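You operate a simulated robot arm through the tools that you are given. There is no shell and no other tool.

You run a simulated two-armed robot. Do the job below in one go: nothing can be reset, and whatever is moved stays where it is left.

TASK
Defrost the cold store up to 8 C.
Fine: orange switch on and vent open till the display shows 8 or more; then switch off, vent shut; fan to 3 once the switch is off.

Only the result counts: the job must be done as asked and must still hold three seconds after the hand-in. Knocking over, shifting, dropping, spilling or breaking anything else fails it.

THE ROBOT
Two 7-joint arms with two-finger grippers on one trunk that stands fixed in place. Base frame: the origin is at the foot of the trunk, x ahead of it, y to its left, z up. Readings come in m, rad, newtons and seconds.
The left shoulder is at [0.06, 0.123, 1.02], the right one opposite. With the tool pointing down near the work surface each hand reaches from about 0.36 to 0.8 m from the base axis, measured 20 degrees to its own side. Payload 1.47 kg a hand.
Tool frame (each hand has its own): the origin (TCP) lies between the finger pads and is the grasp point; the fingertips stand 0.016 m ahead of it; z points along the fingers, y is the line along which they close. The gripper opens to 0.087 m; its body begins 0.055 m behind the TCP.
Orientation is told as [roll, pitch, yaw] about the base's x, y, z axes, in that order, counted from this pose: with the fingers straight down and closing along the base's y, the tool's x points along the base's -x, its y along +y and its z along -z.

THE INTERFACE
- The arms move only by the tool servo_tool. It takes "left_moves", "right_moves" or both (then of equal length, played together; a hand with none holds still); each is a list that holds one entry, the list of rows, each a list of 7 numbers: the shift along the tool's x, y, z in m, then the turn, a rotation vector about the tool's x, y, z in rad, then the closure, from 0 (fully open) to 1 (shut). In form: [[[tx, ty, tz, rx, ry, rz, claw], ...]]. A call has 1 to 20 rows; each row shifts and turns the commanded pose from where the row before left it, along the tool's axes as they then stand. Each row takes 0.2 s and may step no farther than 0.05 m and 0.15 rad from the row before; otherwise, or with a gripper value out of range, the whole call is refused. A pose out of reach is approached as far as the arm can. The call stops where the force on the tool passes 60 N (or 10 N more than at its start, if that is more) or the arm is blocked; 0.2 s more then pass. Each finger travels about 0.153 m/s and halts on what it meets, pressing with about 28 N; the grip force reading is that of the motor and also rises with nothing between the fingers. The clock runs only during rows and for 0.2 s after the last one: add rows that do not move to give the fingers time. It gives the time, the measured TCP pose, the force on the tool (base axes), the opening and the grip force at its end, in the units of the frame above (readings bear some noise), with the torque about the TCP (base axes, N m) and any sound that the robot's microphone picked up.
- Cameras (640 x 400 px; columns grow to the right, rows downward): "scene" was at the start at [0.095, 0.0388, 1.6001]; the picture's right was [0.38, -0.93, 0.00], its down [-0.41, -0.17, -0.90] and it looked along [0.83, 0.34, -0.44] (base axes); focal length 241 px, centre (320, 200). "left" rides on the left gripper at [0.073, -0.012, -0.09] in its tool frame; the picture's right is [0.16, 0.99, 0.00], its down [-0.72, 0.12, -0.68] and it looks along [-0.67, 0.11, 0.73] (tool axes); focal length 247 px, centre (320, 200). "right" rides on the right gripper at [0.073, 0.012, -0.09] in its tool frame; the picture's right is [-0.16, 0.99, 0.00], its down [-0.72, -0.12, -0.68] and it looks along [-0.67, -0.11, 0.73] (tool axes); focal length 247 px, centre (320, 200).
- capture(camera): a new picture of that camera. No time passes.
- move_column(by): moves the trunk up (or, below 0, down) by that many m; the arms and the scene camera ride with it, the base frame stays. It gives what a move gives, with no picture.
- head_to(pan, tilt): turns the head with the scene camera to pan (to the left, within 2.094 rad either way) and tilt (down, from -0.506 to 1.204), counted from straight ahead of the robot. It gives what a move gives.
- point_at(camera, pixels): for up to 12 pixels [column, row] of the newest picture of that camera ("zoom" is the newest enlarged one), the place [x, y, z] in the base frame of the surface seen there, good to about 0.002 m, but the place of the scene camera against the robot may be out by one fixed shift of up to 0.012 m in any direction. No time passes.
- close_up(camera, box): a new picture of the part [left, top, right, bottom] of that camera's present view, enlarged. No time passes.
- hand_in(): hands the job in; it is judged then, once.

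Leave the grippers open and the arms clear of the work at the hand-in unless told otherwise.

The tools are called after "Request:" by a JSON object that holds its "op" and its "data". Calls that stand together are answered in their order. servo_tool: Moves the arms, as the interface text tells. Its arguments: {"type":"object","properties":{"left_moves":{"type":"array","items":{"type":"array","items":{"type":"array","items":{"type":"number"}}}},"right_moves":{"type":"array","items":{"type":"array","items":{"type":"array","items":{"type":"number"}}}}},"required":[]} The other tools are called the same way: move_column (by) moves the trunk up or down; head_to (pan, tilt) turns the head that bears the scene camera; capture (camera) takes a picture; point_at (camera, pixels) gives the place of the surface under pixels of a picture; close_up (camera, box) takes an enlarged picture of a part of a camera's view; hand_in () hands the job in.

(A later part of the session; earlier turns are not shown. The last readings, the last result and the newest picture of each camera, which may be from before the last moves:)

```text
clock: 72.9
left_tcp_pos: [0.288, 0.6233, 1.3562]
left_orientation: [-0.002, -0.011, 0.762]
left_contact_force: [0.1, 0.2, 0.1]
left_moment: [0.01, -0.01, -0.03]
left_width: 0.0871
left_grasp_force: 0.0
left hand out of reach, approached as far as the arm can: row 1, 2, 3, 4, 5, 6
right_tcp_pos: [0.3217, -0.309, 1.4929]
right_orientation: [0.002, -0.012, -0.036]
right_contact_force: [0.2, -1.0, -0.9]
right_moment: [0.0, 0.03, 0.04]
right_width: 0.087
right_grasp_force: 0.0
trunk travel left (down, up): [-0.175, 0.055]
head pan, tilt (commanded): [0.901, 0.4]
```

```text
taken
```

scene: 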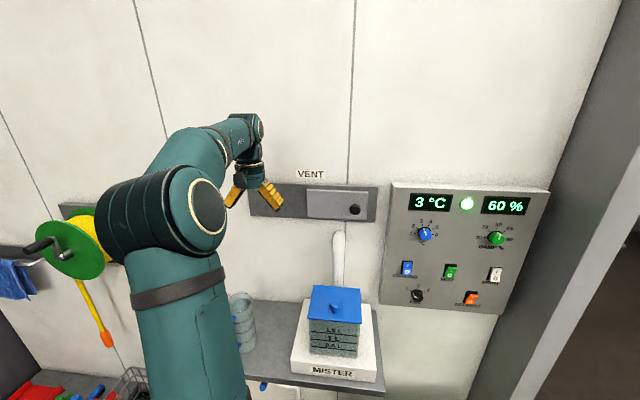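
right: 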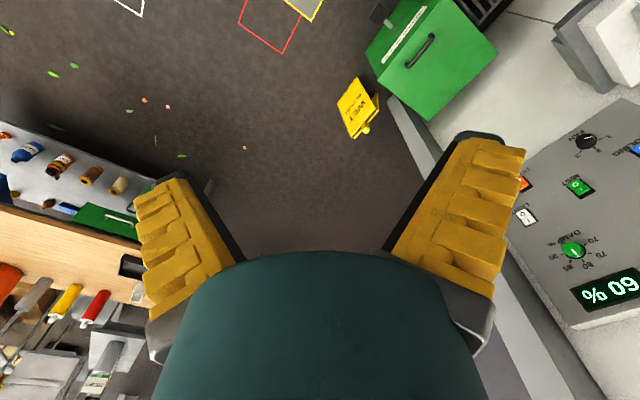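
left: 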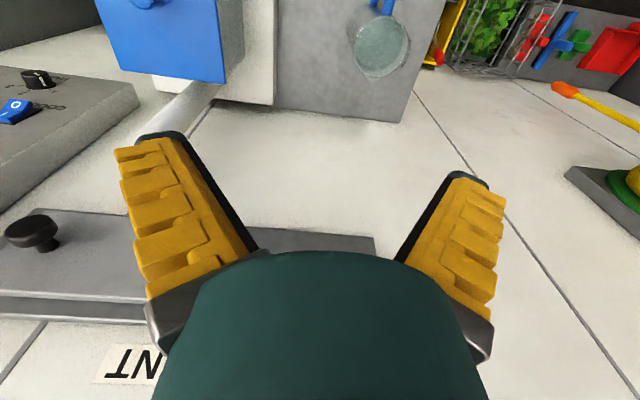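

The arm kept the hand-down yaw by moving to (0.288,0.623,1.356), in front of the left end of the vent track, with a good posture. The last wrist joint is at its limit for this camera side, so I'll rotate the hand the other way round by 180°. The gripper is symmetric, and that puts the joint mid-range. I do it here, about 0.2 m off the wall.

Request:
{"op": "servo_tool", "data": {"left_moves": [[[0, 0, 0, 0, 0, 0.15, 0], [0, 0, 0, 0, 0, 0.15, 0], [0, 0, 0, 0, 0, 0.15, 0], [0, 0, 0, 0, 0, 0.15, 0], [0, 0, 0, 0, 0, 0.15, 0], [0, 0, 0, 0, 0, 0.15, 0], [0, 0, 0, 0, 0, 0.15, 0], [0, 0, 0, 0, 0, 0.15, 0], [0, 0, 0, 0, 0, 0.15, 0], [0, 0, 0, 0, 0, 0.15, 0], [0, 0, 0, 0, 0, 0.15, 0], [0, 0, 0, 0, 0, 0.15, 0], [0, 0, 0, 0, 0, 0.15, 0], [0, 0, 0, 0, 0, 0.15, 0], [0, 0, 0, 0, 0, 0.15, 0], [0, 0, 0, 0, 0, 0.15, 0], [0, 0, 0, 0, 0, 0.15, 0], [0, 0, 0, 0, 0, 0.15, 0], [0, 0, 0, 0, 0, 0.15, 0], [0, 0, 0, 0, 0, 0.15, 0]]]}}

Request:
{"op": "capture", "data": {"camera": "scene"}}

Request:
{"op": "capture", "data": {"camera": "left"}}

```text
clock: 77.1
left_tcp_pos: [0.2888, 0.6242, 1.3554]
left_orientation: [0.013, 0.014, -2.21]
left_contact_force: [-0.1, 0.5, 0.5]
left_moment: [-0.01, -0.01, -0.01]
left_width: 0.087
left_grasp_force: 0.0
right_tcp_pos: [0.3203, -0.3081, 1.4918]
right_orientation: [0.004, -0.015, -0.036]
right_contact_force: [-0.7, -0.1, 0.3]
right_moment: [0.02, -0.01, 0.03]
right_width: 0.0869
right_grasp_force: 0.1
trunk travel left (down, up): [-0.175, 0.055]
head pan, tilt (commanded): [0.901, 0.4]
```

```text
taken
```

scene: 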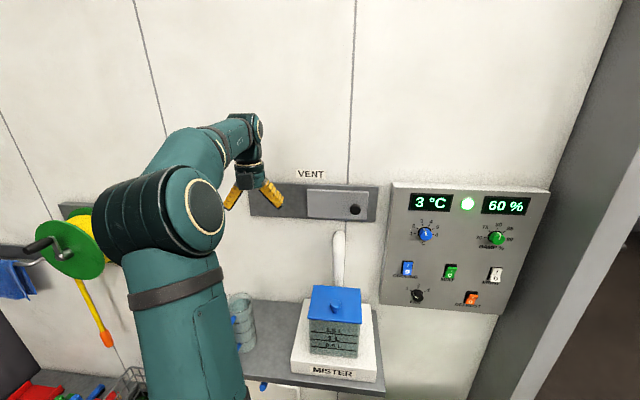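

```text
taken
```

left: 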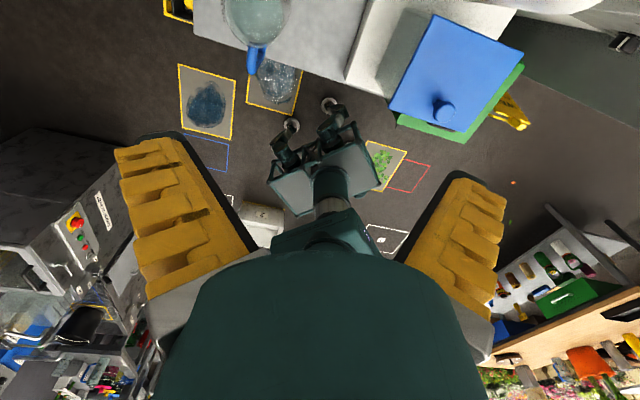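

The hand is now yawed -2.21 with the posture unchanged. Next I finish the yaw and tilt the fingers 45° toward the wall, staying in place and watching for limits.

Request:
{"op": "servo_tool", "data": {"left_moves": [[[0, 0, 0, 0, 0, 0.146, 0], [0, 0, 0, 0, 0.131, 0, 0], [0, 0, 0, 0, 0.131, 0, 0], [0, 0, 0, 0, 0.131, 0, 0], [0, 0, 0, 0, 0.131, 0, 0], [0, 0, 0, 0, 0.131, 0, 0], [0, 0, 0, 0, 0.131, 0, 0], [0, 0, 0, 0, 0, 0, 0]]]}}

Request:
{"op": "capture", "data": {"camera": "scene"}}

Request:
{"op": "capture", "data": {"camera": "left"}}

```text
clock: 78.9
left_tcp_pos: [0.289, 0.6258, 1.3548]
left_orientation: [0.02, 0.702, -2.342]
left_contact_force: [-0.1, -0.3, -0.9]
left_moment: [-0.03, 0.01, 0.02]
left_width: 0.0871
left_grasp_force: 0.1
left hand out of reach, approached as far as the arm can: row 2, 3, 4
right_tcp_pos: [0.3218, -0.3078, 1.4928]
right_orientation: [0.001, -0.014, -0.035]
right_contact_force: [0.1, 0.7, -0.7]
right_moment: [0.02, 0.04, -0.05]
right_width: 0.0871
right_grasp_force: 0.1
trunk travel left (down, up): [-0.175, 0.055]
head pan, tilt (commanded): [0.901, 0.4]
```

```text
taken
```

scene: 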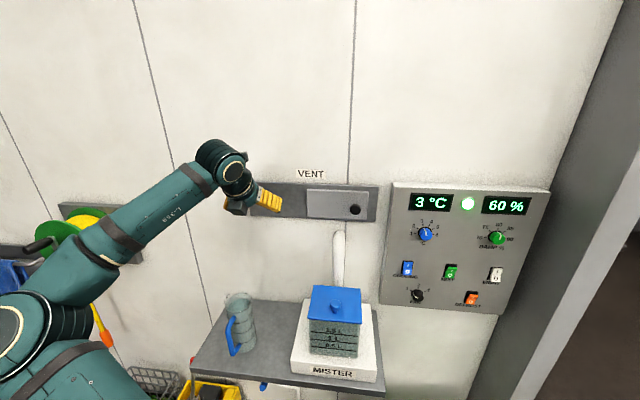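

```text
taken
```

left: 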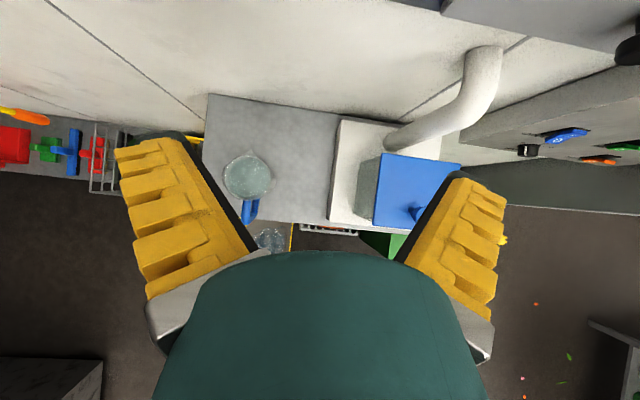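

Excellent. The elbow has dropped to the lower left, a natural elbow-down posture, and the hand tilts 40° toward the wall. I'll continue tilting until nearly horizontal, still about 0.2 m off the wall.

Request:
{"op": "servo_tool", "data": {"left_moves": [[[0, 0, 0, 0, 0.12, 0, 0], [0, 0, 0, 0, 0.12, 0, 0], [0, 0, 0, 0, 0.12, 0, 0], [0, 0, 0, 0, 0.12, 0, 0], [0, 0, 0, 0, 0.12, 0, 0], [0, 0, 0, 0, 0, 0, 0]]]}}

Request:
{"op": "capture", "data": {"camera": "scene"}}

Request:
{"op": "capture", "data": {"camera": "left"}}

```text
clock: 80.3
left_tcp_pos: [0.2881, 0.6247, 1.3546]
left_orientation: [0.053, 1.304, -2.305]
left_contact_force: [0.4, 0.4, 0.5]
left_moment: [0.01, 0.0, 0.02]
left_width: 0.0873
left_grasp_force: 0.1
right_tcp_pos: [0.3211, -0.3084, 1.4927]
right_orientation: [0.002, -0.015, -0.038]
right_contact_force: [-0.4, 1.6, 0.0]
right_moment: [-0.02, -0.03, 0.03]
right_width: 0.087
right_grasp_force: 0.1
trunk travel left (down, up): [-0.175, 0.055]
head pan, tilt (commanded): [0.901, 0.4]
```

```text
taken
```

scene: 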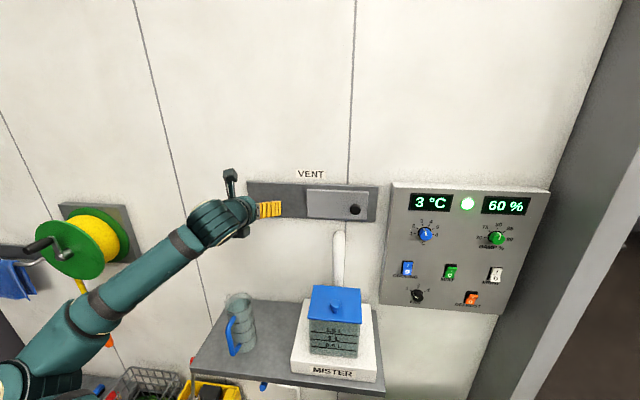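

```text
taken
```

left: 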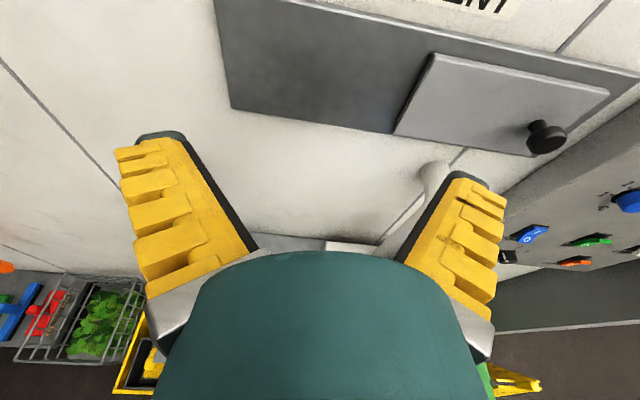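

Nearly level now, with the elbow low on the left, exactly the posture I want. I'll finish levelling, then slide the hand right along the wall to the knob, keeping d≈0.645 (0.14 m off the knob).

Request:
{"op": "servo_tool", "data": {"left_moves": [[[0, 0, 0, 0, 0.133, 0, 0], [0, 0, 0, 0, 0.133, 0, 0], [-0.009, 0.044, 0, 0, 0, 0, 0], [-0.009, 0.044, 0, 0, 0, 0, 0], [-0.009, 0.044, 0, 0, 0, 0, 0], [-0.009, 0.044, 0, 0, 0, 0, 0], [-0.009, 0.044, 0, 0, 0, 0, 0], [-0.009, 0.044, 0, 0, 0, 0, 0], [0, 0, 0, 0, 0, 0, 0]]]}}

Request:
{"op": "capture", "data": {"camera": "scene"}}

Request:
{"op": "capture", "data": {"camera": "left"}}

```text
clock: 82.3
left_tcp_pos: [0.4773, 0.4366, 1.3052]
left_orientation: [1.468, 1.556, -0.889]
left_contact_force: [-0.4, 0.2, 0.5]
left_moment: [0.02, -0.02, -0.02]
left_width: 0.0868
left_grasp_force: 0.1
right_tcp_pos: [0.3195, -0.3075, 1.4927]
right_orientation: [0.001, -0.016, -0.037]
right_contact_force: [-0.1, 0.3, -0.2]
right_moment: [-0.05, -0.04, 0.0]
right_width: 0.0872
right_grasp_force: 0.1
trunk travel left (down, up): [-0.175, 0.055]
head pan, tilt (commanded): [0.901, 0.4]
```

```text
taken
```

scene: 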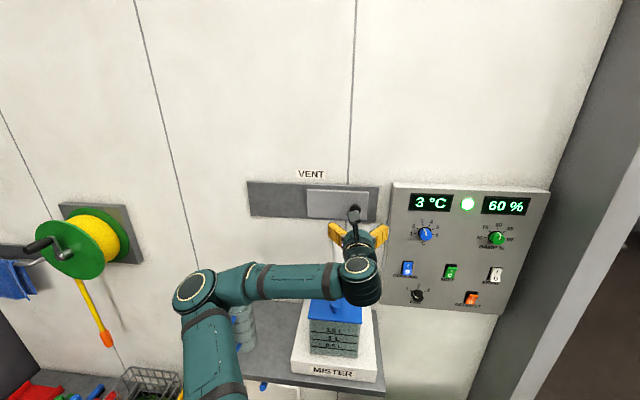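

```text
taken
```

left: 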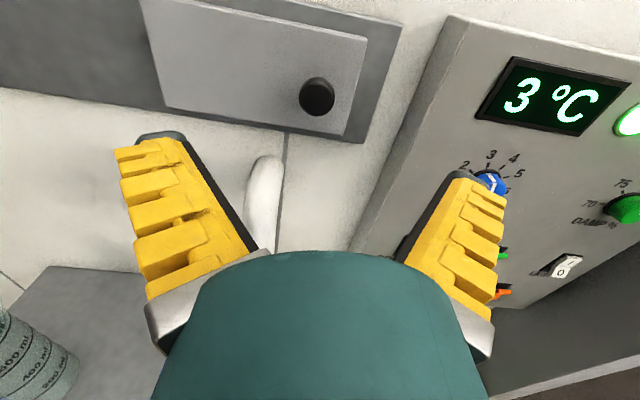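

The hand is in front of the knob (u=0.029, d=0.646) with no limits reported. I'll check the forearm's clearance over the mister and re-measure the knob.

Request:
{"op": "point_at", "data": {"camera": "scene", "pixels": [[195, 285], [240, 280], [290, 280], [355, 265], [365, 290], [335, 308], [320, 318]]}}

Request:
{"op": "point_at", "data": {"camera": "left", "pixels": [[317, 97], [301, 97], [334, 97], [317, 80], [317, 114], [260, 70], [365, 60], [345, 132], [452, 40]]}}

```text
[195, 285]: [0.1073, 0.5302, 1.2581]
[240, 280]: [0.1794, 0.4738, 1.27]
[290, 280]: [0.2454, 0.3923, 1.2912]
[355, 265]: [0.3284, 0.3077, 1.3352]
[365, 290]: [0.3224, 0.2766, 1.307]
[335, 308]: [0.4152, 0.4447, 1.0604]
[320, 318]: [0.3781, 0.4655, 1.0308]
```

```text
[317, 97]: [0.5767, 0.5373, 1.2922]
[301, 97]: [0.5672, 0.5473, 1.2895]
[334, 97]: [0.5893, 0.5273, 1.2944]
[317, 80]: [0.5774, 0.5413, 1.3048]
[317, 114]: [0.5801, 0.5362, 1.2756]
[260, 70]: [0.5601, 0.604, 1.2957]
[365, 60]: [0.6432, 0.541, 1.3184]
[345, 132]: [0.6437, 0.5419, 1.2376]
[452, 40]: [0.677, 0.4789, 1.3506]
```

Clearances are fine: forearm z≈1.25 against lid 1.06. The knob is centred at u=0.029, z=1.290. I advance in two stages: first to d≈0.735 with fingers at about 0.06 m opening.

Request:
{"op": "servo_tool", "data": {"left_moves": [[[-0.005, 0, 0.03, 0, 0, 0, 0.3], [-0.005, 0, 0.03, 0, 0, 0, 0.3], [-0.005, 0, 0.03, 0, 0, 0, 0.3], [0, 0, 0, 0, 0, 0, 0.3]]]}}

Request:
{"op": "capture", "data": {"camera": "left"}}

```text
clock: 83.3
left_tcp_pos: [0.5396, 0.5009, 1.2874]
left_orientation: [1.452, 1.557, -0.904]
left_contact_force: [0.5, -0.9, 0.3]
left_moment: [0.0, 0.02, 0.01]
left_width: 0.0653
left_grasp_force: 3.3
right_tcp_pos: [0.3213, -0.3084, 1.4926]
right_orientation: [0.004, -0.016, -0.037]
right_contact_force: [0.3, 0.7, 0.0]
right_moment: [0.03, -0.05, 0.01]
right_width: 0.0868
right_grasp_force: 0.0
trunk travel left (down, up): [-0.175, 0.055]
head pan, tilt (commanded): [0.901, 0.4]
```

```text
taken
```

left: 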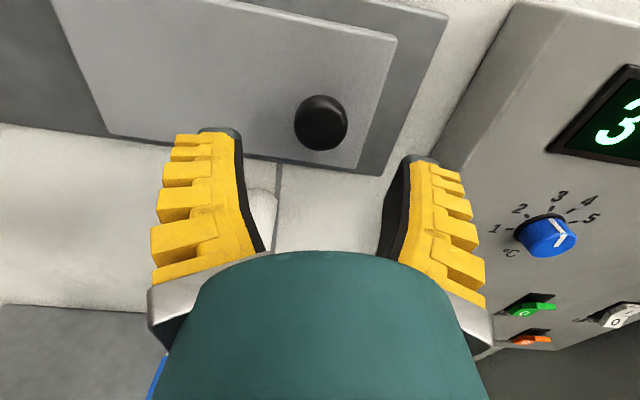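

Reached d=0.736 with no limits. Now I go the last 6 cm so the pads straddle the knob, then close on it.

Request:
{"op": "servo_tool", "data": {"left_moves": [[[0.001, 0.0005, 0.0205, 0, 0, 0, 0.3], [0.001, 0.0005, 0.0205, 0, 0, 0, 0.3], [0, 0, 0.0205, 0, 0, 0, 0.3], [0, 0, 0, 0, 0, 0, 0.3], [0, 0, 0, 0, 0, 0, 0.6], [0, 0, 0, 0, 0, 0, 0.8], [0, 0, 0, 0, 0, 0, 0.9]]]}}

Request:
{"op": "capture", "data": {"camera": "left"}}

```text
clock: 84.9
left_tcp_pos: [0.5835, 0.5428, 1.2911]
left_orientation: [1.344, 1.556, -1.009]
left_contact_force: [1.4, 1.4, -0.7]
left_moment: [-0.07, -0.03, 0.01]
left_width: 0.0283
left_grasp_force: 30.6
right_tcp_pos: [0.3207, -0.3063, 1.4922]
right_orientation: [0.001, -0.015, -0.036]
right_contact_force: [-0.2, -0.8, 0.5]
right_moment: [0.0, 0.01, 0.02]
right_width: 0.0872
right_grasp_force: 0.0
trunk travel left (down, up): [-0.175, 0.055]
head pan, tilt (commanded): [0.901, 0.4]
```

```text
taken
```

left: 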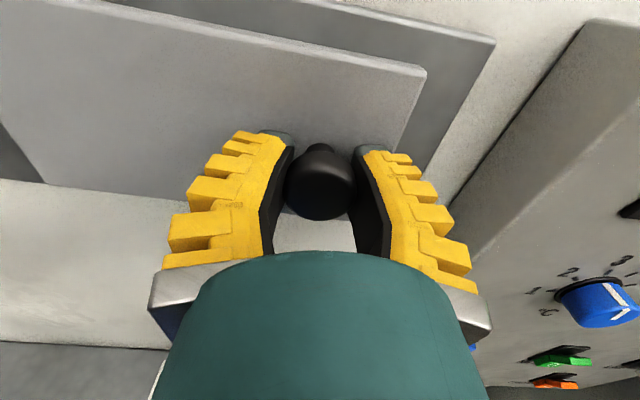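

The knob is gripped: opening 0.0283 m, grip 30.6 N. Now I slide the vent to the left (tool -y), 0.18 m in six rows, keeping the grip.

Request:
{"op": "servo_tool", "data": {"left_moves": [[[0, -0.02, 0, 0, 0, 0, 0.9], [0, -0.03, 0, 0, 0, 0, 0.9], [0, -0.03, 0, 0, 0, 0, 0.9], [0, -0.03, 0, 0, 0, 0, 0.9], [0, -0.03, 0, 0, 0, 0, 0.9], [0, -0.025, 0, 0, 0, 0, 0.9], [0, 0, 0, 0, 0, 0, 0.9]]]}}

Request:
{"op": "capture", "data": {"camera": "scene"}}

Request:
{"op": "capture", "data": {"camera": "left"}}

```text
clock: 86.5
left_tcp_pos: [0.4674, 0.6575, 1.2895]
left_orientation: [1.43, 1.556, -0.924]
left_contact_force: [11.0, 12.4, 12.4]
left_moment: [0.15, -0.25, 0.16]
left_width: 0.0265
left_grasp_force: 29.9
right_tcp_pos: [0.3229, -0.3089, 1.4917]
right_orientation: [0.001, -0.014, -0.037]
right_contact_force: [-0.1, -0.1, 0.7]
right_moment: [-0.01, -0.02, -0.04]
right_width: 0.0872
right_grasp_force: 0.1
trunk travel left (down, up): [-0.175, 0.055]
head pan, tilt (commanded): [0.901, 0.4]
```

```text
taken
```

scene: 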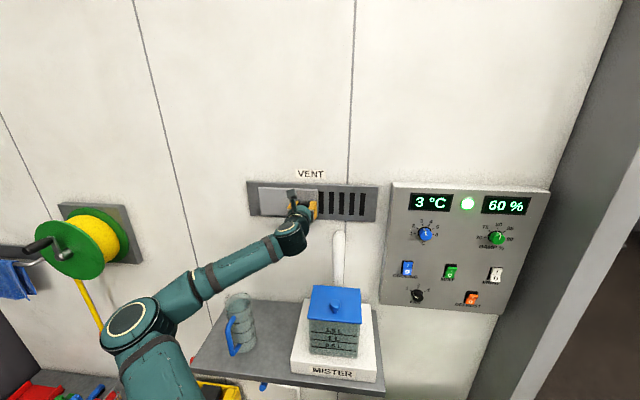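

```text
taken
```

left: 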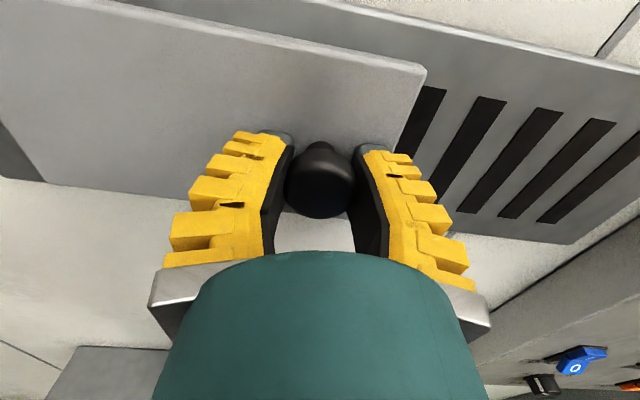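

The slats behind are now showing, so left is indeed open. One slat is still partly covered at the plate's edge. I'll continue left in small steps to reach the end stop.

Request:
{"op": "servo_tool", "data": {"left_moves": [[[0, -0.01, 0, 0, 0, 0, 0.9], [0, -0.01, 0, 0, 0, 0, 0.9], [0, -0.008, 0, 0, 0, 0, 0.9], [0, 0, 0, 0, 0, 0, 0.9]]]}}

Request:
{"op": "capture", "data": {"camera": "left"}}

Request:
{"op": "close_up", "data": {"camera": "scene", "box": [230, 160, 400, 266]}}

```text
clock: 87.5
left_tcp_pos: [0.4564, 0.6695, 1.2889]
left_orientation: [1.473, 1.56, -0.9]
left_contact_force: [37.9, -26.3, 7.5]
left_moment: [0.06, 0.06, 0.04]
left_width: 0.0266
left_grasp_force: 29.6
right_tcp_pos: [0.3271, -0.3134, 1.4901]
right_orientation: [0.006, -0.01, -0.038]
right_contact_force: [-0.7, 0.1, 0.0]
right_moment: [-0.04, -0.04, 0.01]
right_width: 0.0867
right_grasp_force: 0.0
trunk travel left (down, up): [-0.175, 0.055]
head pan, tilt (commanded): [0.901, 0.4]
```

```text
taken
```

left: 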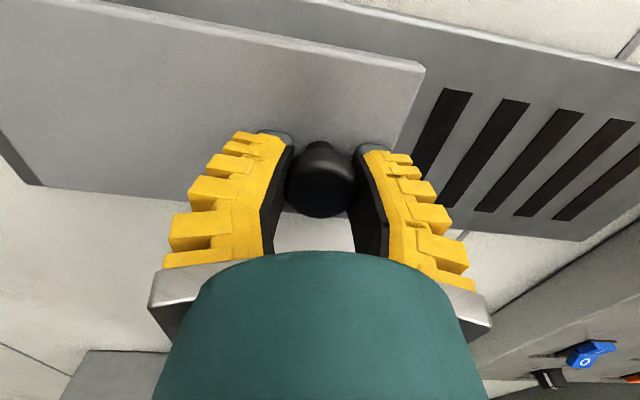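

```text
3.76 times, centred on (315, 213) of scene
```

zoom: 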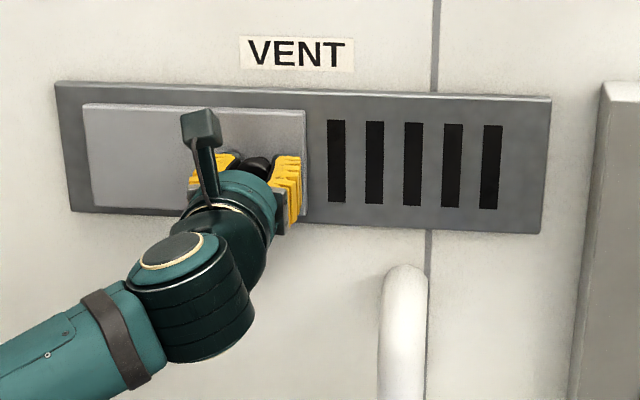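

All five slats are uncovered and the plate is against its left stop, with 46 N felt. I relieve the push, release the knob, and back the left hand off to d≈0.68.

Request:
{"op": "servo_tool", "data": {"left_moves": [[[0, 0.008, 0, 0, 0, 0, 0.9], [0, 0.003, 0, 0, 0, 0, 0.9], [0, 0, 0, 0, 0, 0, 0.3], [0, 0, 0, 0, 0, 0, 0.2], [0, 0, -0.03, 0, 0, 0, 0.2], [0, 0, -0.04, 0, 0, 0, 0.2], [0, 0, -0.04, 0, 0, 0, 0.2], [0, 0, 0, 0, 0, 0, 0.2]]]}}

Request:
{"op": "capture", "data": {"camera": "left"}}

```text
clock: 89.3
left_tcp_pos: [0.378, 0.5952, 1.2898]
left_orientation: [1.342, 1.556, -1.013]
left_contact_force: [0.5, 0.1, 0.5]
left_moment: [-0.01, 0.02, 0.0]
left_width: 0.0732
left_grasp_force: 2.3
right_tcp_pos: [0.3227, -0.308, 1.4924]
right_orientation: [0.001, -0.014, -0.035]
right_contact_force: [1.1, -0.1, 0.6]
right_moment: [-0.03, 0.02, -0.01]
right_width: 0.0871
right_grasp_force: 0.1
trunk travel left (down, up): [-0.175, 0.055]
head pan, tilt (commanded): [0.901, 0.4]
```

```text
taken
```

left: 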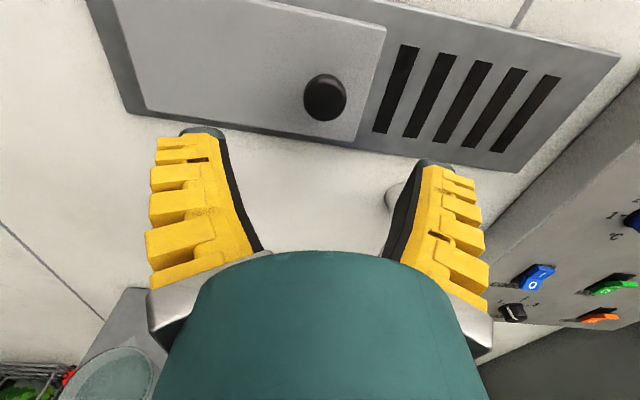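

The vent is open. Now the right arm for the orange switch. From its start posture I bring it forward, left and down to about (0.62,-0.02,1.15) with the fingers pointing down, yawing to +45° on the way. The left hand stays parked by the vent.

Request:
{"op": "servo_tool", "data": {"right_moves": [[[-0.0241, 0.0251, 0.0283, 0, 0, -0.0685, 0], [-0.0257, 0.0233, 0.0283, 0, 0, -0.0685, 0], [-0.0273, 0.0216, 0.0283, 0, 0, -0.0685, 0], [-0.0287, 0.0196, 0.0283, 0, 0, -0.0685, 0], [-0.03, 0.0176, 0.0283, 0, 0, -0.0685, 0], [-0.0311, 0.0155, 0.0283, 0, 0, -0.0685, 0], [-0.0322, 0.0133, 0.0283, 0, 0, -0.0685, 0], [-0.033, 0.0111, 0.0283, 0, 0, -0.0685, 0], [-0.0337, 0.0089, 0.0283, 0, 0, -0.0685, 0], [-0.0341, 0.0065, 0.0283, 0, 0, -0.0685, 0], [-0.0345, 0.0042, 0.0283, 0, 0, -0.0685, 0], [-0.0348, 0.0017, 0.0283, 0, 0, -0.0685, 0], [0, 0, 0, 0, 0, 0, 0]]]}}

Request:
{"op": "head_to", "data": {"pan": 0.3, "tilt": 0.55}}

Request:
{"op": "capture", "data": {"camera": "scene"}}

```text
clock: 92.1
left_tcp_pos: [0.3772, 0.5939, 1.2915]
left_orientation: [1.463, 1.557, -0.891]
left_contact_force: [-0.3, -0.3, 1.4]
left_moment: [-0.04, 0.03, -0.05]
left_width: 0.0731
left_grasp_force: 2.6
right_tcp_pos: [0.6235, -0.0163, 1.1573]
right_orientation: [-0.01, -0.012, 0.787]
right_contact_force: [-0.5, -0.2, 0.2]
right_moment: [0.05, -0.02, 0.01]
right_width: 0.0871
right_grasp_force: 0.0
trunk travel left (down, up): [-0.175, 0.055]
head pan, tilt (commanded): [0.901, 0.4]
```

```text
clock: 93.1
left_tcp_pos: [0.3784, 0.5946, 1.2907]
left_orientation: [1.385, 1.557, -0.969]
left_contact_force: [0.8, 0.1, 0.8]
left_moment: [0.01, 0.02, -0.03]
left_width: 0.0733
left_grasp_force: 2.3
right_tcp_pos: [0.6255, -0.0157, 1.1576]
right_orientation: [-0.009, -0.011, 0.785]
right_contact_force: [-0.1, 0.2, 0.1]
right_moment: [-0.01, -0.01, 0.01]
right_width: 0.087
right_grasp_force: 0.1
trunk travel left (down, up): [-0.175, 0.055]
head pan, tilt (commanded): [0.3, 0.55]
```

```text
taken
```

scene: 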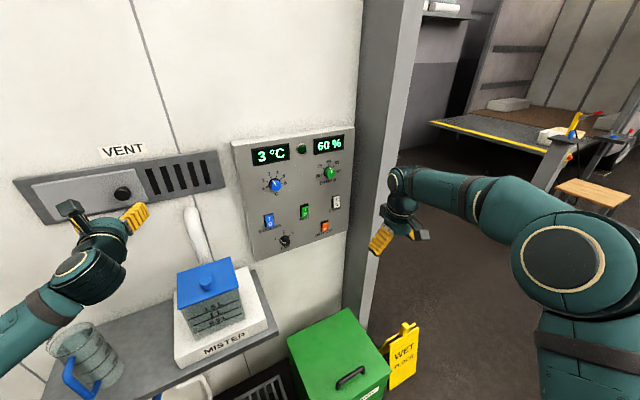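

The right arm has a clean elbow-out posture. Its hand points down near (395,240), and the green lamp has gone dark with the vent open. Now I pitch the right hand up to level so it faces the wall.

Request:
{"op": "servo_tool", "data": {"right_moves": [[[0, 0, 0, 0, -0.142, 0, 0], [0, 0, 0, 0, -0.142, 0, 0], [0, 0, 0, 0, -0.142, 0, 0], [0, 0, 0, 0, -0.142, 0, 0], [0, 0, 0, 0, -0.142, 0, 0], [0, 0, 0, 0, -0.142, 0, 0], [0, 0, 0, 0, -0.142, 0, 0], [0, 0, 0, 0, -0.142, 0, 0], [0, 0, 0, 0, -0.142, 0, 0], [0, 0, 0, 0, -0.142, 0, 0], [0, 0, 0, 0, -0.142, 0, 0], [0, 0, 0, 0, 0, 0, 0]]]}}

Request:
{"op": "capture", "data": {"camera": "scene"}}

Request:
{"op": "capture", "data": {"camera": "right"}}

```text
clock: 95.7
left_tcp_pos: [0.3765, 0.5952, 1.2898]
left_orientation: [1.4, 1.556, -0.954]
left_contact_force: [-0.4, 0.6, 0.5]
left_moment: [0.01, 0.02, -0.01]
left_width: 0.0731
left_grasp_force: 2.5
right_tcp_pos: [0.624, -0.0172, 1.1587]
right_orientation: [-2.151, -1.561, 2.935]
right_contact_force: [-0.2, 0.0, -0.3]
right_moment: [0.02, -0.04, -0.03]
right_width: 0.0871
right_grasp_force: 0.1
trunk travel left (down, up): [-0.175, 0.055]
head pan, tilt (commanded): [0.3, 0.55]
```

```text
taken
```

scene: 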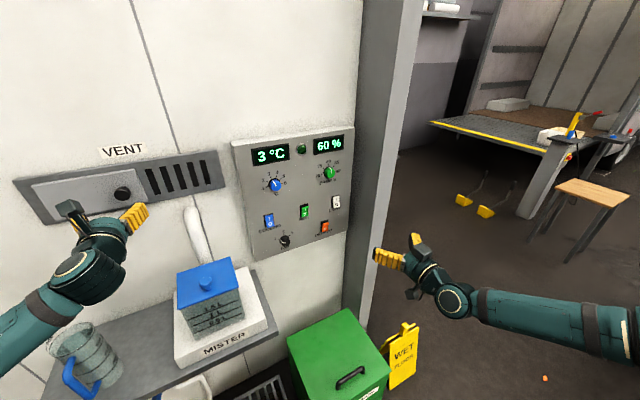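

```text
taken
```

right: 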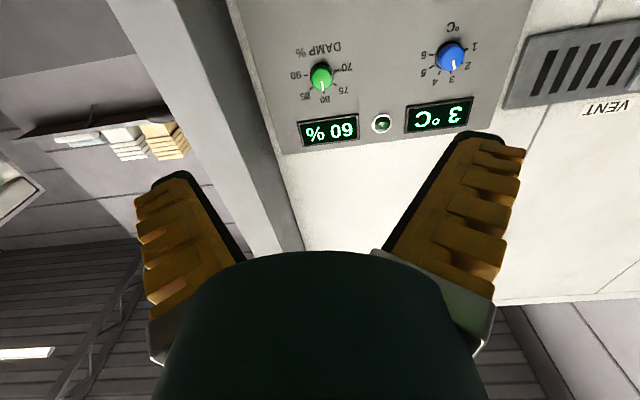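

The right hand faces the wall squarely with the arm well clear. The orange rocker is at u≈0.442, z≈0.965. I close the right fingers and move to in front of it: down 0.18 m and forward to d≈0.68.

Request:
{"op": "servo_tool", "data": {"right_moves": [[[0.0257, 0.0016, 0.0357, 0, 0, 0, 0.5], [0.0257, 0.0016, 0.0357, 0, 0, 0, 1], [0.0257, 0.0016, 0.0357, 0, 0, 0, 1], [0.0257, 0.0016, 0.0357, 0, 0, 0, 1], [0.0257, 0.0016, 0.0357, 0, 0, 0, 1], [0.0257, 0.0016, 0.0357, 0, 0, 0, 1], [0.0257, 0.0016, 0.0357, 0, 0, 0, 1], [0, 0, 0, 0, 0, 0, 1]]]}}

Request:
{"op": "capture", "data": {"camera": "right"}}

Request:
{"op": "capture", "data": {"camera": "scene"}}

```text
clock: 97.5
left_tcp_pos: [0.3755, 0.5946, 1.2916]
left_orientation: [1.443, 1.558, -0.912]
left_contact_force: [0.1, -0.3, 0.3]
left_moment: [0.02, 0.03, -0.01]
left_width: 0.0731
left_grasp_force: 2.5
right_tcp_pos: [0.798, 0.1643, 0.9767]
right_orientation: [-1.996, -1.559, 2.782]
right_contact_force: [0.3, -0.1, -0.1]
right_moment: [-0.05, -0.03, -0.04]
right_width: 0.0
right_grasp_force: 27.6
trunk travel left (down, up): [-0.175, 0.055]
head pan, tilt (commanded): [0.3, 0.55]
```

```text
taken
```

right: 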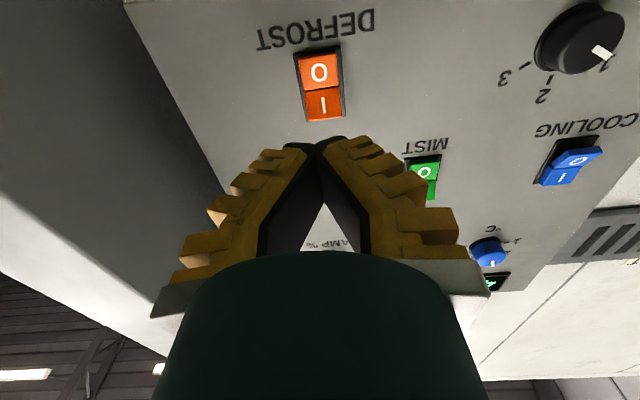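

```text
taken
```

scene: 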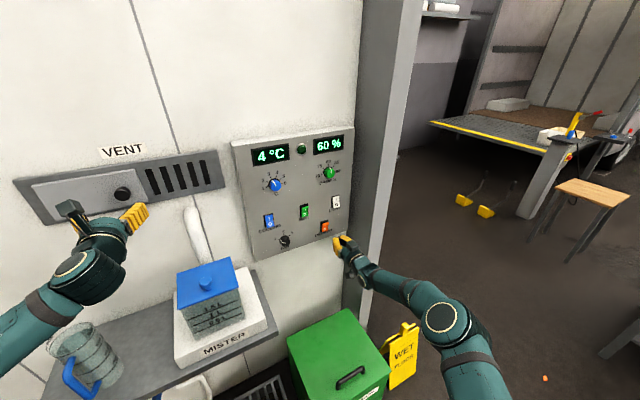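

The display already reads 4 °C. The right camera sees DEFROST at (320,85), with I at (323,105) and O at (319,72), upside down. I'll measure the rocker accurately with this camera.

Request:
{"op": "point_at", "data": {"camera": "right", "pixels": [[323, 105], [319, 72], [326, 119], [321, 90], [318, 55], [305, 107], [342, 103], [345, 118], [298, 50], [250, 100], [585, 40], [582, 25]]}}

Request:
{"op": "close_up", "data": {"camera": "right", "box": [260, 30, 400, 170]}}

```text
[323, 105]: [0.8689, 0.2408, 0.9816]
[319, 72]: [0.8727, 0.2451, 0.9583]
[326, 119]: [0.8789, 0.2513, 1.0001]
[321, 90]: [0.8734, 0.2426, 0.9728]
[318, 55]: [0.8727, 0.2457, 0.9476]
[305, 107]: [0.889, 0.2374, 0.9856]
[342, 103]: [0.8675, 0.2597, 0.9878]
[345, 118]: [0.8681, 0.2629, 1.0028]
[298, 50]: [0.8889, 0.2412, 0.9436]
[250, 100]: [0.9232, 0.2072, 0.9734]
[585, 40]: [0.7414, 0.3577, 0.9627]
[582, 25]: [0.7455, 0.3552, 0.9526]
```

```text
2.86 times, centred on (330, 100) of right
```

zoom: 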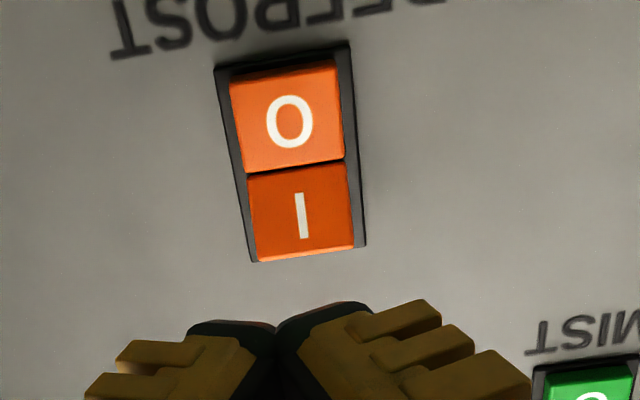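

Accurate position: the I half is at u=0.444, z≈0.984, d≈0.785, the halves divide at z=0.973, and the panel is at d≈0.80. I line up with the I half at z=0.988, approach, and press in with small steps.

Request:
{"op": "servo_tool", "data": {"right_moves": [[[-0.011, 0.004, 0, 0, 0, 0, 1], [0, 0, 0.027, 0, 0, 0, 1], [0, 0, 0.027, 0, 0, 0, 1], [0, 0, 0.022, 0, 0, 0, 1], [0, 0, 0.005, 0, 0, 0, 1], [0, 0, 0.005, 0, 0, 0, 1], [0, 0, 0.004, 0, 0, 0, 1], [0, 0, 0.004, 0, 0, 0, 1], [0, 0, 0.003, 0, 0, 0, 1], [0, 0, 0, 0, 0, 0, 1]]]}}

Request:
{"op": "capture", "data": {"camera": "right"}}

```text
clock: 99.7
left_tcp_pos: [0.3777, 0.5948, 1.2904]
left_orientation: [1.393, 1.557, -0.962]
left_contact_force: [0.5, 0.2, 0.3]
left_moment: [-0.01, 0.0, 0.0]
left_width: 0.0733
left_grasp_force: 1.9
right_tcp_pos: [0.8267, 0.2086, 0.9943]
right_orientation: [-1.957, -1.561, 2.741]
right_contact_force: [0.0, 0.3, 0.1]
right_moment: [-0.03, -0.01, -0.01]
right_width: 0.0
right_grasp_force: 27.8
right hand out of reach, approached as far as the arm can: row 3, 4, 5, 6, 7, 9
trunk travel left (down, up): [-0.175, 0.055]
head pan, tilt (commanded): [0.3, 0.55]
```

```text
taken
```

right: 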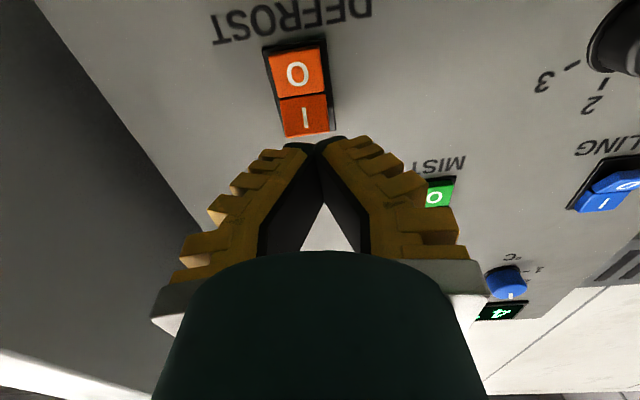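

The right arm runs out of reach 5 cm short of the rocker (TCP d=0.732), and nothing was touched. The left shoulder is closer, so the left arm will do the switch and the fan. First I retract the right hand and move it off to the right.

Request:
{"op": "servo_tool", "data": {"right_moves": [[[0, 0, -0.04, 0, 0, 0, 1], [0, 0, -0.04, 0, 0, 0, 1], [0, 0, -0.04, 0, 0, 0, 1], [0, 0, -0.04, 0, 0, 0, 1], [0, 0, -0.04, 0, 0, 0, 0.5], [0, -0.03, -0.03, 0, 0, 0, 0], [0, -0.03, -0.03, 0, 0, 0, 0], [0, -0.03, -0.03, 0, 0, 0, 0], [0, -0.03, -0.03, 0, 0, 0, 0], [0, -0.03, -0.03, 0, 0, 0, 0], [0, -0.03, -0.03, 0, 0, 0, 0], [0, -0.03, -0.03, 0, 0, 0, 0], [0, -0.03, -0.03, 0, 0, 0, 0], [0, 0, 0, 0, 0, 0, 0]]]}}

Request:
{"op": "capture", "data": {"camera": "scene"}}

```text
clock: 102.7
left_tcp_pos: [0.3767, 0.5949, 1.2902]
left_orientation: [1.379, 1.557, -0.975]
left_contact_force: [0.4, 0.0, -0.1]
left_moment: [0.03, -0.01, -0.01]
left_width: 0.0728
left_grasp_force: 2.1
right_tcp_pos: [0.6841, -0.2727, 0.994]
right_orientation: [-1.962, -1.563, 2.745]
right_contact_force: [0.0, -0.9, 0.1]
right_moment: [-0.02, 0.01, -0.01]
right_width: 0.087
right_grasp_force: 0.0
trunk travel left (down, up): [-0.175, 0.055]
head pan, tilt (commanded): [0.3, 0.55]
```

```text
taken
```

scene: 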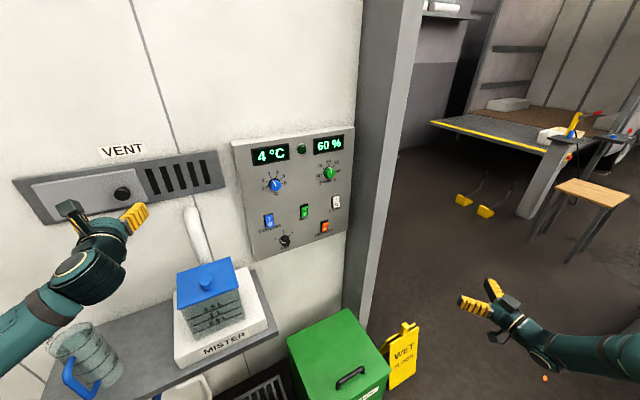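

The right arm is clear. Now the left hand: back off slightly to d≈0.63, then travel right along the wall at z≈1.28, above the mister (its top is about 1.09), toward the panel.

Request:
{"op": "servo_tool", "data": {"left_moves": [[[0, 0, -0.03, 0, 0, 0, 0], [0, 0, -0.03, 0, 0, 0, 0], [0, 0.045, 0, 0, 0, 0, 0], [0, 0.045, 0, 0, 0, 0, 0], [0, 0.045, 0, 0, 0, 0, 0], [0, 0.045, 0, 0, 0, 0, 0], [0, 0.045, 0, 0, 0, 0, 0], [0, 0.045, 0, 0, 0, 0, 0], [0, 0, 0, 0, 0, 0, 0]]]}}

Request:
{"op": "capture", "data": {"camera": "scene"}}

```text
clock: 104.7
left_tcp_pos: [0.527, 0.3633, 1.2939]
left_orientation: [1.447, 1.556, -0.907]
left_contact_force: [-0.4, 0.3, -0.2]
left_moment: [0.03, -0.02, -0.05]
left_width: 0.0869
left_grasp_force: 0.1
right_tcp_pos: [0.684, -0.2707, 0.9924]
right_orientation: [-1.968, -1.561, 2.753]
right_contact_force: [-0.7, -0.4, -0.3]
right_moment: [0.01, 0.0, -0.01]
right_width: 0.0869
right_grasp_force: 0.1
trunk travel left (down, up): [-0.175, 0.055]
head pan, tilt (commanded): [0.3, 0.55]
```

```text
taken
```

scene: 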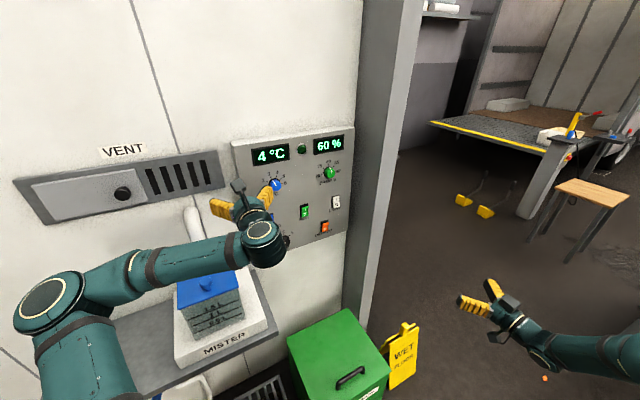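

No limits reported and the elbow is still out left. I continue right and downward in front of the panel, keeping d≈0.63, well off the controls.

Request:
{"op": "servo_tool", "data": {"left_moves": [[[-0.02, 0.044, 0, 0, 0, 0, 0], [-0.02, 0.044, 0, 0, 0, 0, 0], [-0.02, 0.044, 0, 0, 0, 0, 0], [-0.02, 0.044, 0, 0, 0, 0, 0], [-0.02, 0.044, 0, 0, 0, 0, 0], [0, 0, 0, 0, 0, 0, 0]]]}}

Request:
{"op": "capture", "data": {"camera": "scene"}}

```text
clock: 106.1
left_tcp_pos: [0.6829, 0.2031, 1.1984]
left_orientation: [1.45, 1.555, -0.904]
left_contact_force: [-0.8, -0.1, 0.0]
left_moment: [0.01, 0.0, -0.06]
left_width: 0.0866
left_grasp_force: 0.1
right_tcp_pos: [0.6834, -0.2709, 0.9937]
right_orientation: [-1.977, -1.56, 2.763]
right_contact_force: [-0.5, 0.3, 0.3]
right_moment: [0.01, 0.04, -0.02]
right_width: 0.0871
right_grasp_force: 0.0
trunk travel left (down, up): [-0.175, 0.055]
head pan, tilt (commanded): [0.3, 0.55]
```

```text
taken
```

scene: 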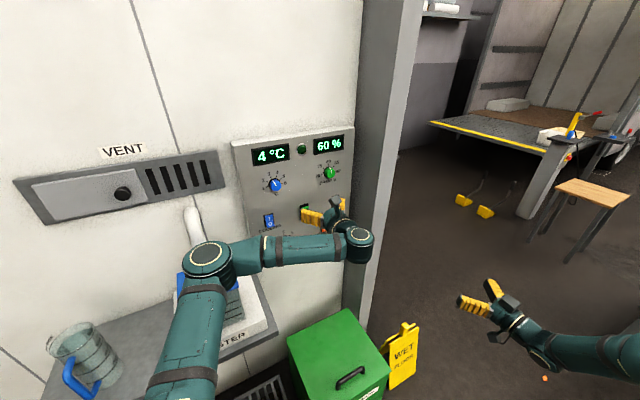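

Still free. The elbow now appears above the mister in the view, so I'll check its true position before lowering further.

Request:
{"op": "point_at", "data": {"camera": "scene", "pixels": [[208, 258], [190, 330], [230, 270], [290, 252], [340, 250], [185, 285], [235, 300], [250, 320]]}}

```text
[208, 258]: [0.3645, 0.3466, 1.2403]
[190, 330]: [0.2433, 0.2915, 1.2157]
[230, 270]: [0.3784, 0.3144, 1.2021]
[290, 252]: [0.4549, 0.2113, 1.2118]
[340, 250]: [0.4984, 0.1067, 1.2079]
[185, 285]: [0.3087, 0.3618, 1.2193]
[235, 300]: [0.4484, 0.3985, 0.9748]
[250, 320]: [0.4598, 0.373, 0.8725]
```

The elbow's underside is about 6 cm above the lid and just in front of it. To keep it clear I extend right and forward first, which straightens the arm and draws the elbow to the right. Only after that do I lower.

Request:
{"op": "servo_tool", "data": {"left_moves": [[[-0.008, 0.026, 0.018, 0, 0, 0, 0], [-0.008, 0.026, 0.018, 0, 0, 0, 0], [-0.008, 0.026, 0.018, 0, 0, 0, 0], [-0.008, 0.026, 0.018, 0, 0, 0, 0], [0, 0, 0, 0, 0, 0, 0]]]}}

Request:
{"op": "capture", "data": {"camera": "scene"}}

```text
clock: 107.3
left_tcp_pos: [0.8046, 0.1827, 1.1645]
left_orientation: [1.421, 1.555, -0.934]
left_contact_force: [-0.6, 0.6, 0.1]
left_moment: [-0.01, 0.01, -0.01]
left_width: 0.087
left_grasp_force: 0.1
right_tcp_pos: [0.6838, -0.2712, 0.9936]
right_orientation: [-1.97, -1.561, 2.754]
right_contact_force: [0.3, 0.3, 0.5]
right_moment: [-0.04, -0.04, -0.03]
right_width: 0.087
right_grasp_force: 0.2
trunk travel left (down, up): [-0.175, 0.055]
head pan, tilt (commanded): [0.3, 0.55]
```

```text
taken
```

scene: 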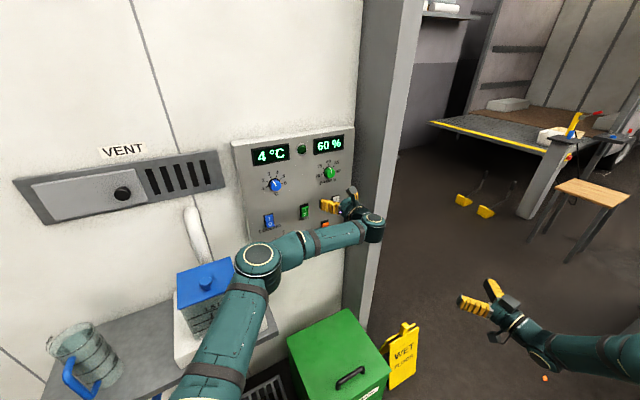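

The elbow has moved right, clear of the mister. Now I close the fingers and lower to the rocker's height, z≈0.99, at d≈0.69.

Request:
{"op": "servo_tool", "data": {"left_moves": [[[-0.029, 0.001, -0.002, 0, 0, 0, 0.5], [-0.029, 0.001, -0.002, 0, 0, 0, 1], [-0.029, 0.001, -0.002, 0, 0, 0, 1], [-0.029, 0.001, -0.002, 0, 0, 0, 1], [-0.029, 0.001, 0, 0, 0, 0, 1], [-0.029, 0.001, 0, 0, 0, 0, 1], [0, 0, 0, 0, 0, 0, 1]]]}}

Request:
{"op": "capture", "data": {"camera": "scene"}}

Request:
{"op": "capture", "data": {"camera": "left"}}

```text
clock: 108.9
left_tcp_pos: [0.8059, 0.172, 0.9902]
left_orientation: [1.418, 1.557, -0.935]
left_contact_force: [-0.2, -0.4, 0.3]
left_moment: [-0.02, 0.02, 0.01]
left_width: 0.0
left_grasp_force: 28.2
right_tcp_pos: [0.6834, -0.2711, 0.9937]
right_orientation: [-1.98, -1.561, 2.767]
right_contact_force: [-0.6, 0.1, 0.5]
right_moment: [-0.01, 0.02, 0.0]
right_width: 0.0869
right_grasp_force: 0.0
trunk travel left (down, up): [-0.175, 0.055]
head pan, tilt (commanded): [0.3, 0.55]
```

```text
taken
```

scene: 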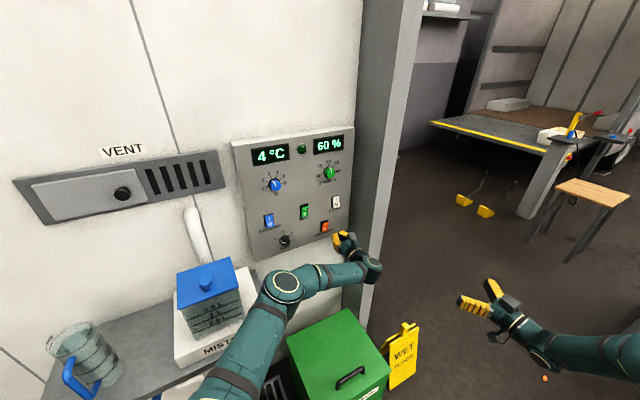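

```text
taken
```

left: 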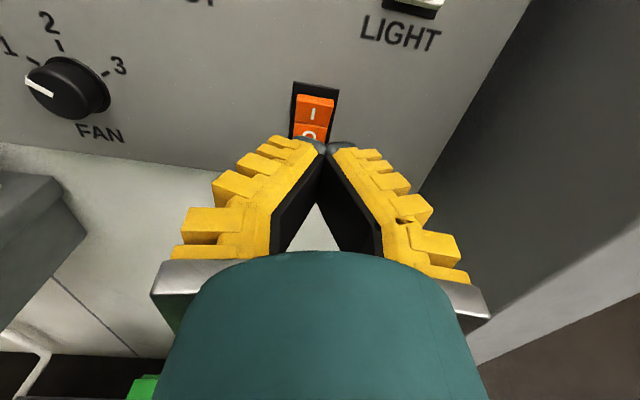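

The left camera sees the orange rocker at (313,112), just beyond the closed fingertips. I'll measure it and the fan dial from here.

Request:
{"op": "point_at", "data": {"camera": "left", "pixels": [[313, 113], [315, 100], [308, 128], [300, 112], [328, 112], [316, 88], [240, 100], [69, 88], [40, 88], [60, 47], [105, 74], [27, 65]]}}

```text
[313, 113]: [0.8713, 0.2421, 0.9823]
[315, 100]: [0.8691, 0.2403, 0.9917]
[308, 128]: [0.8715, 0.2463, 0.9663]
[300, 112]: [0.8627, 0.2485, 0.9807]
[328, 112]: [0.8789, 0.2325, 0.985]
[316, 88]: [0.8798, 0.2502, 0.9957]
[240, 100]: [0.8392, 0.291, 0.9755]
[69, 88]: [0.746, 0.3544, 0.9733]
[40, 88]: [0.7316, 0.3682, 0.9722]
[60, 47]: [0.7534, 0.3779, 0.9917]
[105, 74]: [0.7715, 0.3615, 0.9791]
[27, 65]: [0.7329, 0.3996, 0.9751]
```

The I half is at u=0.445, z≈0.985, with its face at d≈0.785. I turn the hand about 14° to gain reach, line up, approach, and press in with 4 mm steps.

Request:
{"op": "servo_tool", "data": {"left_moves": [[[0, 0, 0, -0.125, 0, 0, 1], [0, 0, 0, -0.125, 0, 0, 1], [-0.001, -0.0078, 0.0228, 0, 0, 0, 1], [0, -0.0078, 0.0228, 0, 0, 0, 1], [0, -0.0078, 0.0228, 0, 0, 0, 1], [0, -0.001, 0.0039, 0, 0, 0, 1], [0, -0.001, 0.0039, 0, 0, 0, 1], [0, -0.001, 0.0039, 0, 0, 0, 1], [0, -0.001, 0.0039, 0, 0, 0, 1], [0, 0, 0, 0, 0, 0, 1]]]}}

Request:
{"op": "capture", "data": {"camera": "left"}}

```text
clock: 111.1
left_tcp_pos: [0.8638, 0.2324, 0.99]
left_orientation: [1.495, 1.556, -1.113]
left_contact_force: [-25.6, -13.8, -6.7]
left_moment: [-0.24, 0.19, 0.38]
left_width: 0.0003
left_grasp_force: 27.7
right_tcp_pos: [0.682, -0.2719, 0.9941]
right_orientation: [-2.119, -1.559, 2.902]
right_contact_force: [-0.3, 0.1, -0.8]
right_moment: [-0.02, -0.01, 0.01]
right_width: 0.0868
right_grasp_force: 0.1
trunk travel left (down, up): [-0.175, 0.055]
head pan, tilt (commanded): [0.3, 0.55]
```

```text
taken
```

left: 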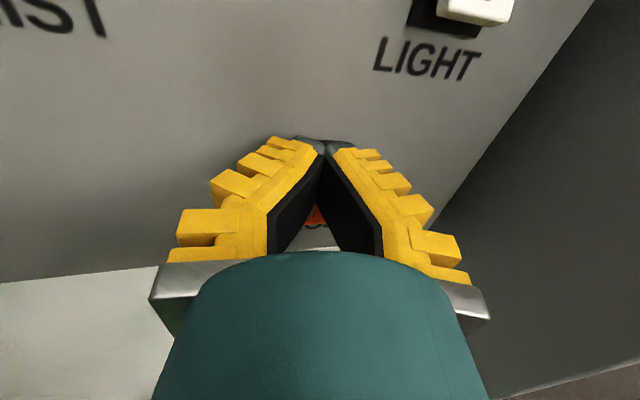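

The tip is pressed to d≈0.791 with about 29 N. I'll check the rocker in a close-up from the scene camera.

Request:
{"op": "close_up", "data": {"camera": "scene", "box": [290, 200, 370, 260]}}

```text
6.67 times, centred on (330, 230) of scene
```

zoom: 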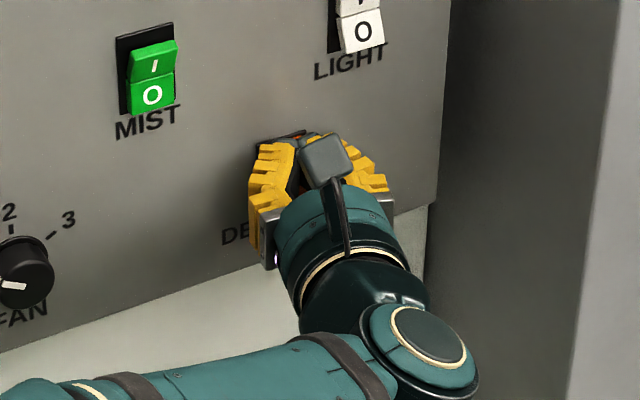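

The hand hides the rocker. I'll push one more 4 mm step to be sure, then back off 5 cm and look.

Request:
{"op": "servo_tool", "data": {"left_moves": [[[0, -0.001, 0.004, 0, 0, 0, 1], [0, 0, 0, 0, 0, 0, 1], [0, 0.006, -0.025, 0, 0, 0, 1], [0, 0.006, -0.025, 0, 0, 0, 1], [0, 0, 0, 0, 0, 0, 1]]]}}

Request:
{"op": "capture", "data": {"camera": "left"}}

Request:
{"op": "close_up", "data": {"camera": "scene", "box": [230, 130, 370, 260]}}

```text
clock: 111.7
left_tcp_pos: [0.8657, 0.2315, 0.9901]
left_orientation: [1.385, 1.553, -1.229]
left_contact_force: [-28.2, -9.2, 6.2]
left_moment: [0.09, 0.12, 0.43]
left_width: 0.0002
left_grasp_force: 27.1
right_tcp_pos: [0.6819, -0.272, 0.995]
right_orientation: [-2.118, -1.558, 2.902]
right_contact_force: [0.5, 1.0, 0.8]
right_moment: [-0.01, 0.02, 0.0]
right_width: 0.087
right_grasp_force: 0.0
trunk travel left (down, up): [-0.175, 0.055]
head pan, tilt (commanded): [0.3, 0.55]
stopped in row 2 (left hand): the force on the tool passed its limit at 60 N (the readings are from after the stop); the commanded pose is now the measured one
```

```text
taken
```

left: 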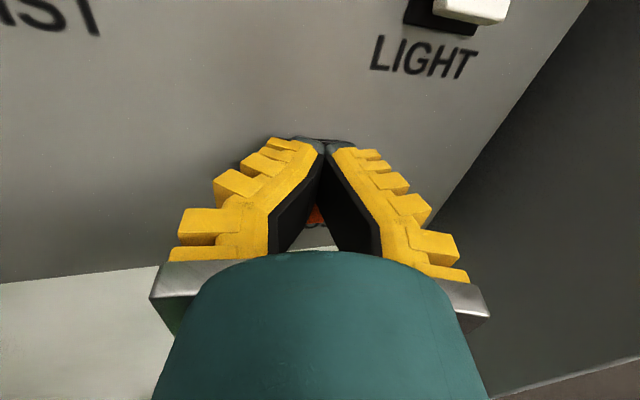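

```text
3.08 times, centred on (300, 195) of scene
```

zoom: 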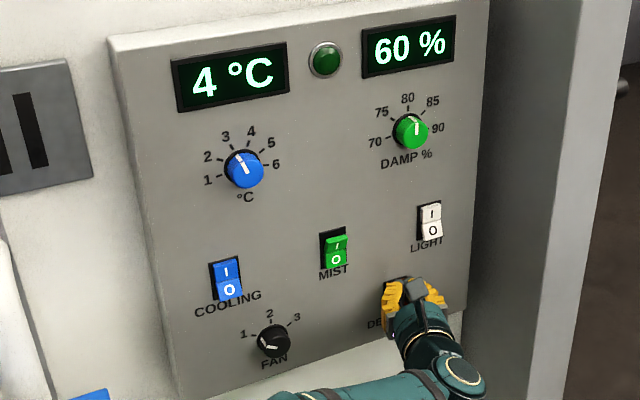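

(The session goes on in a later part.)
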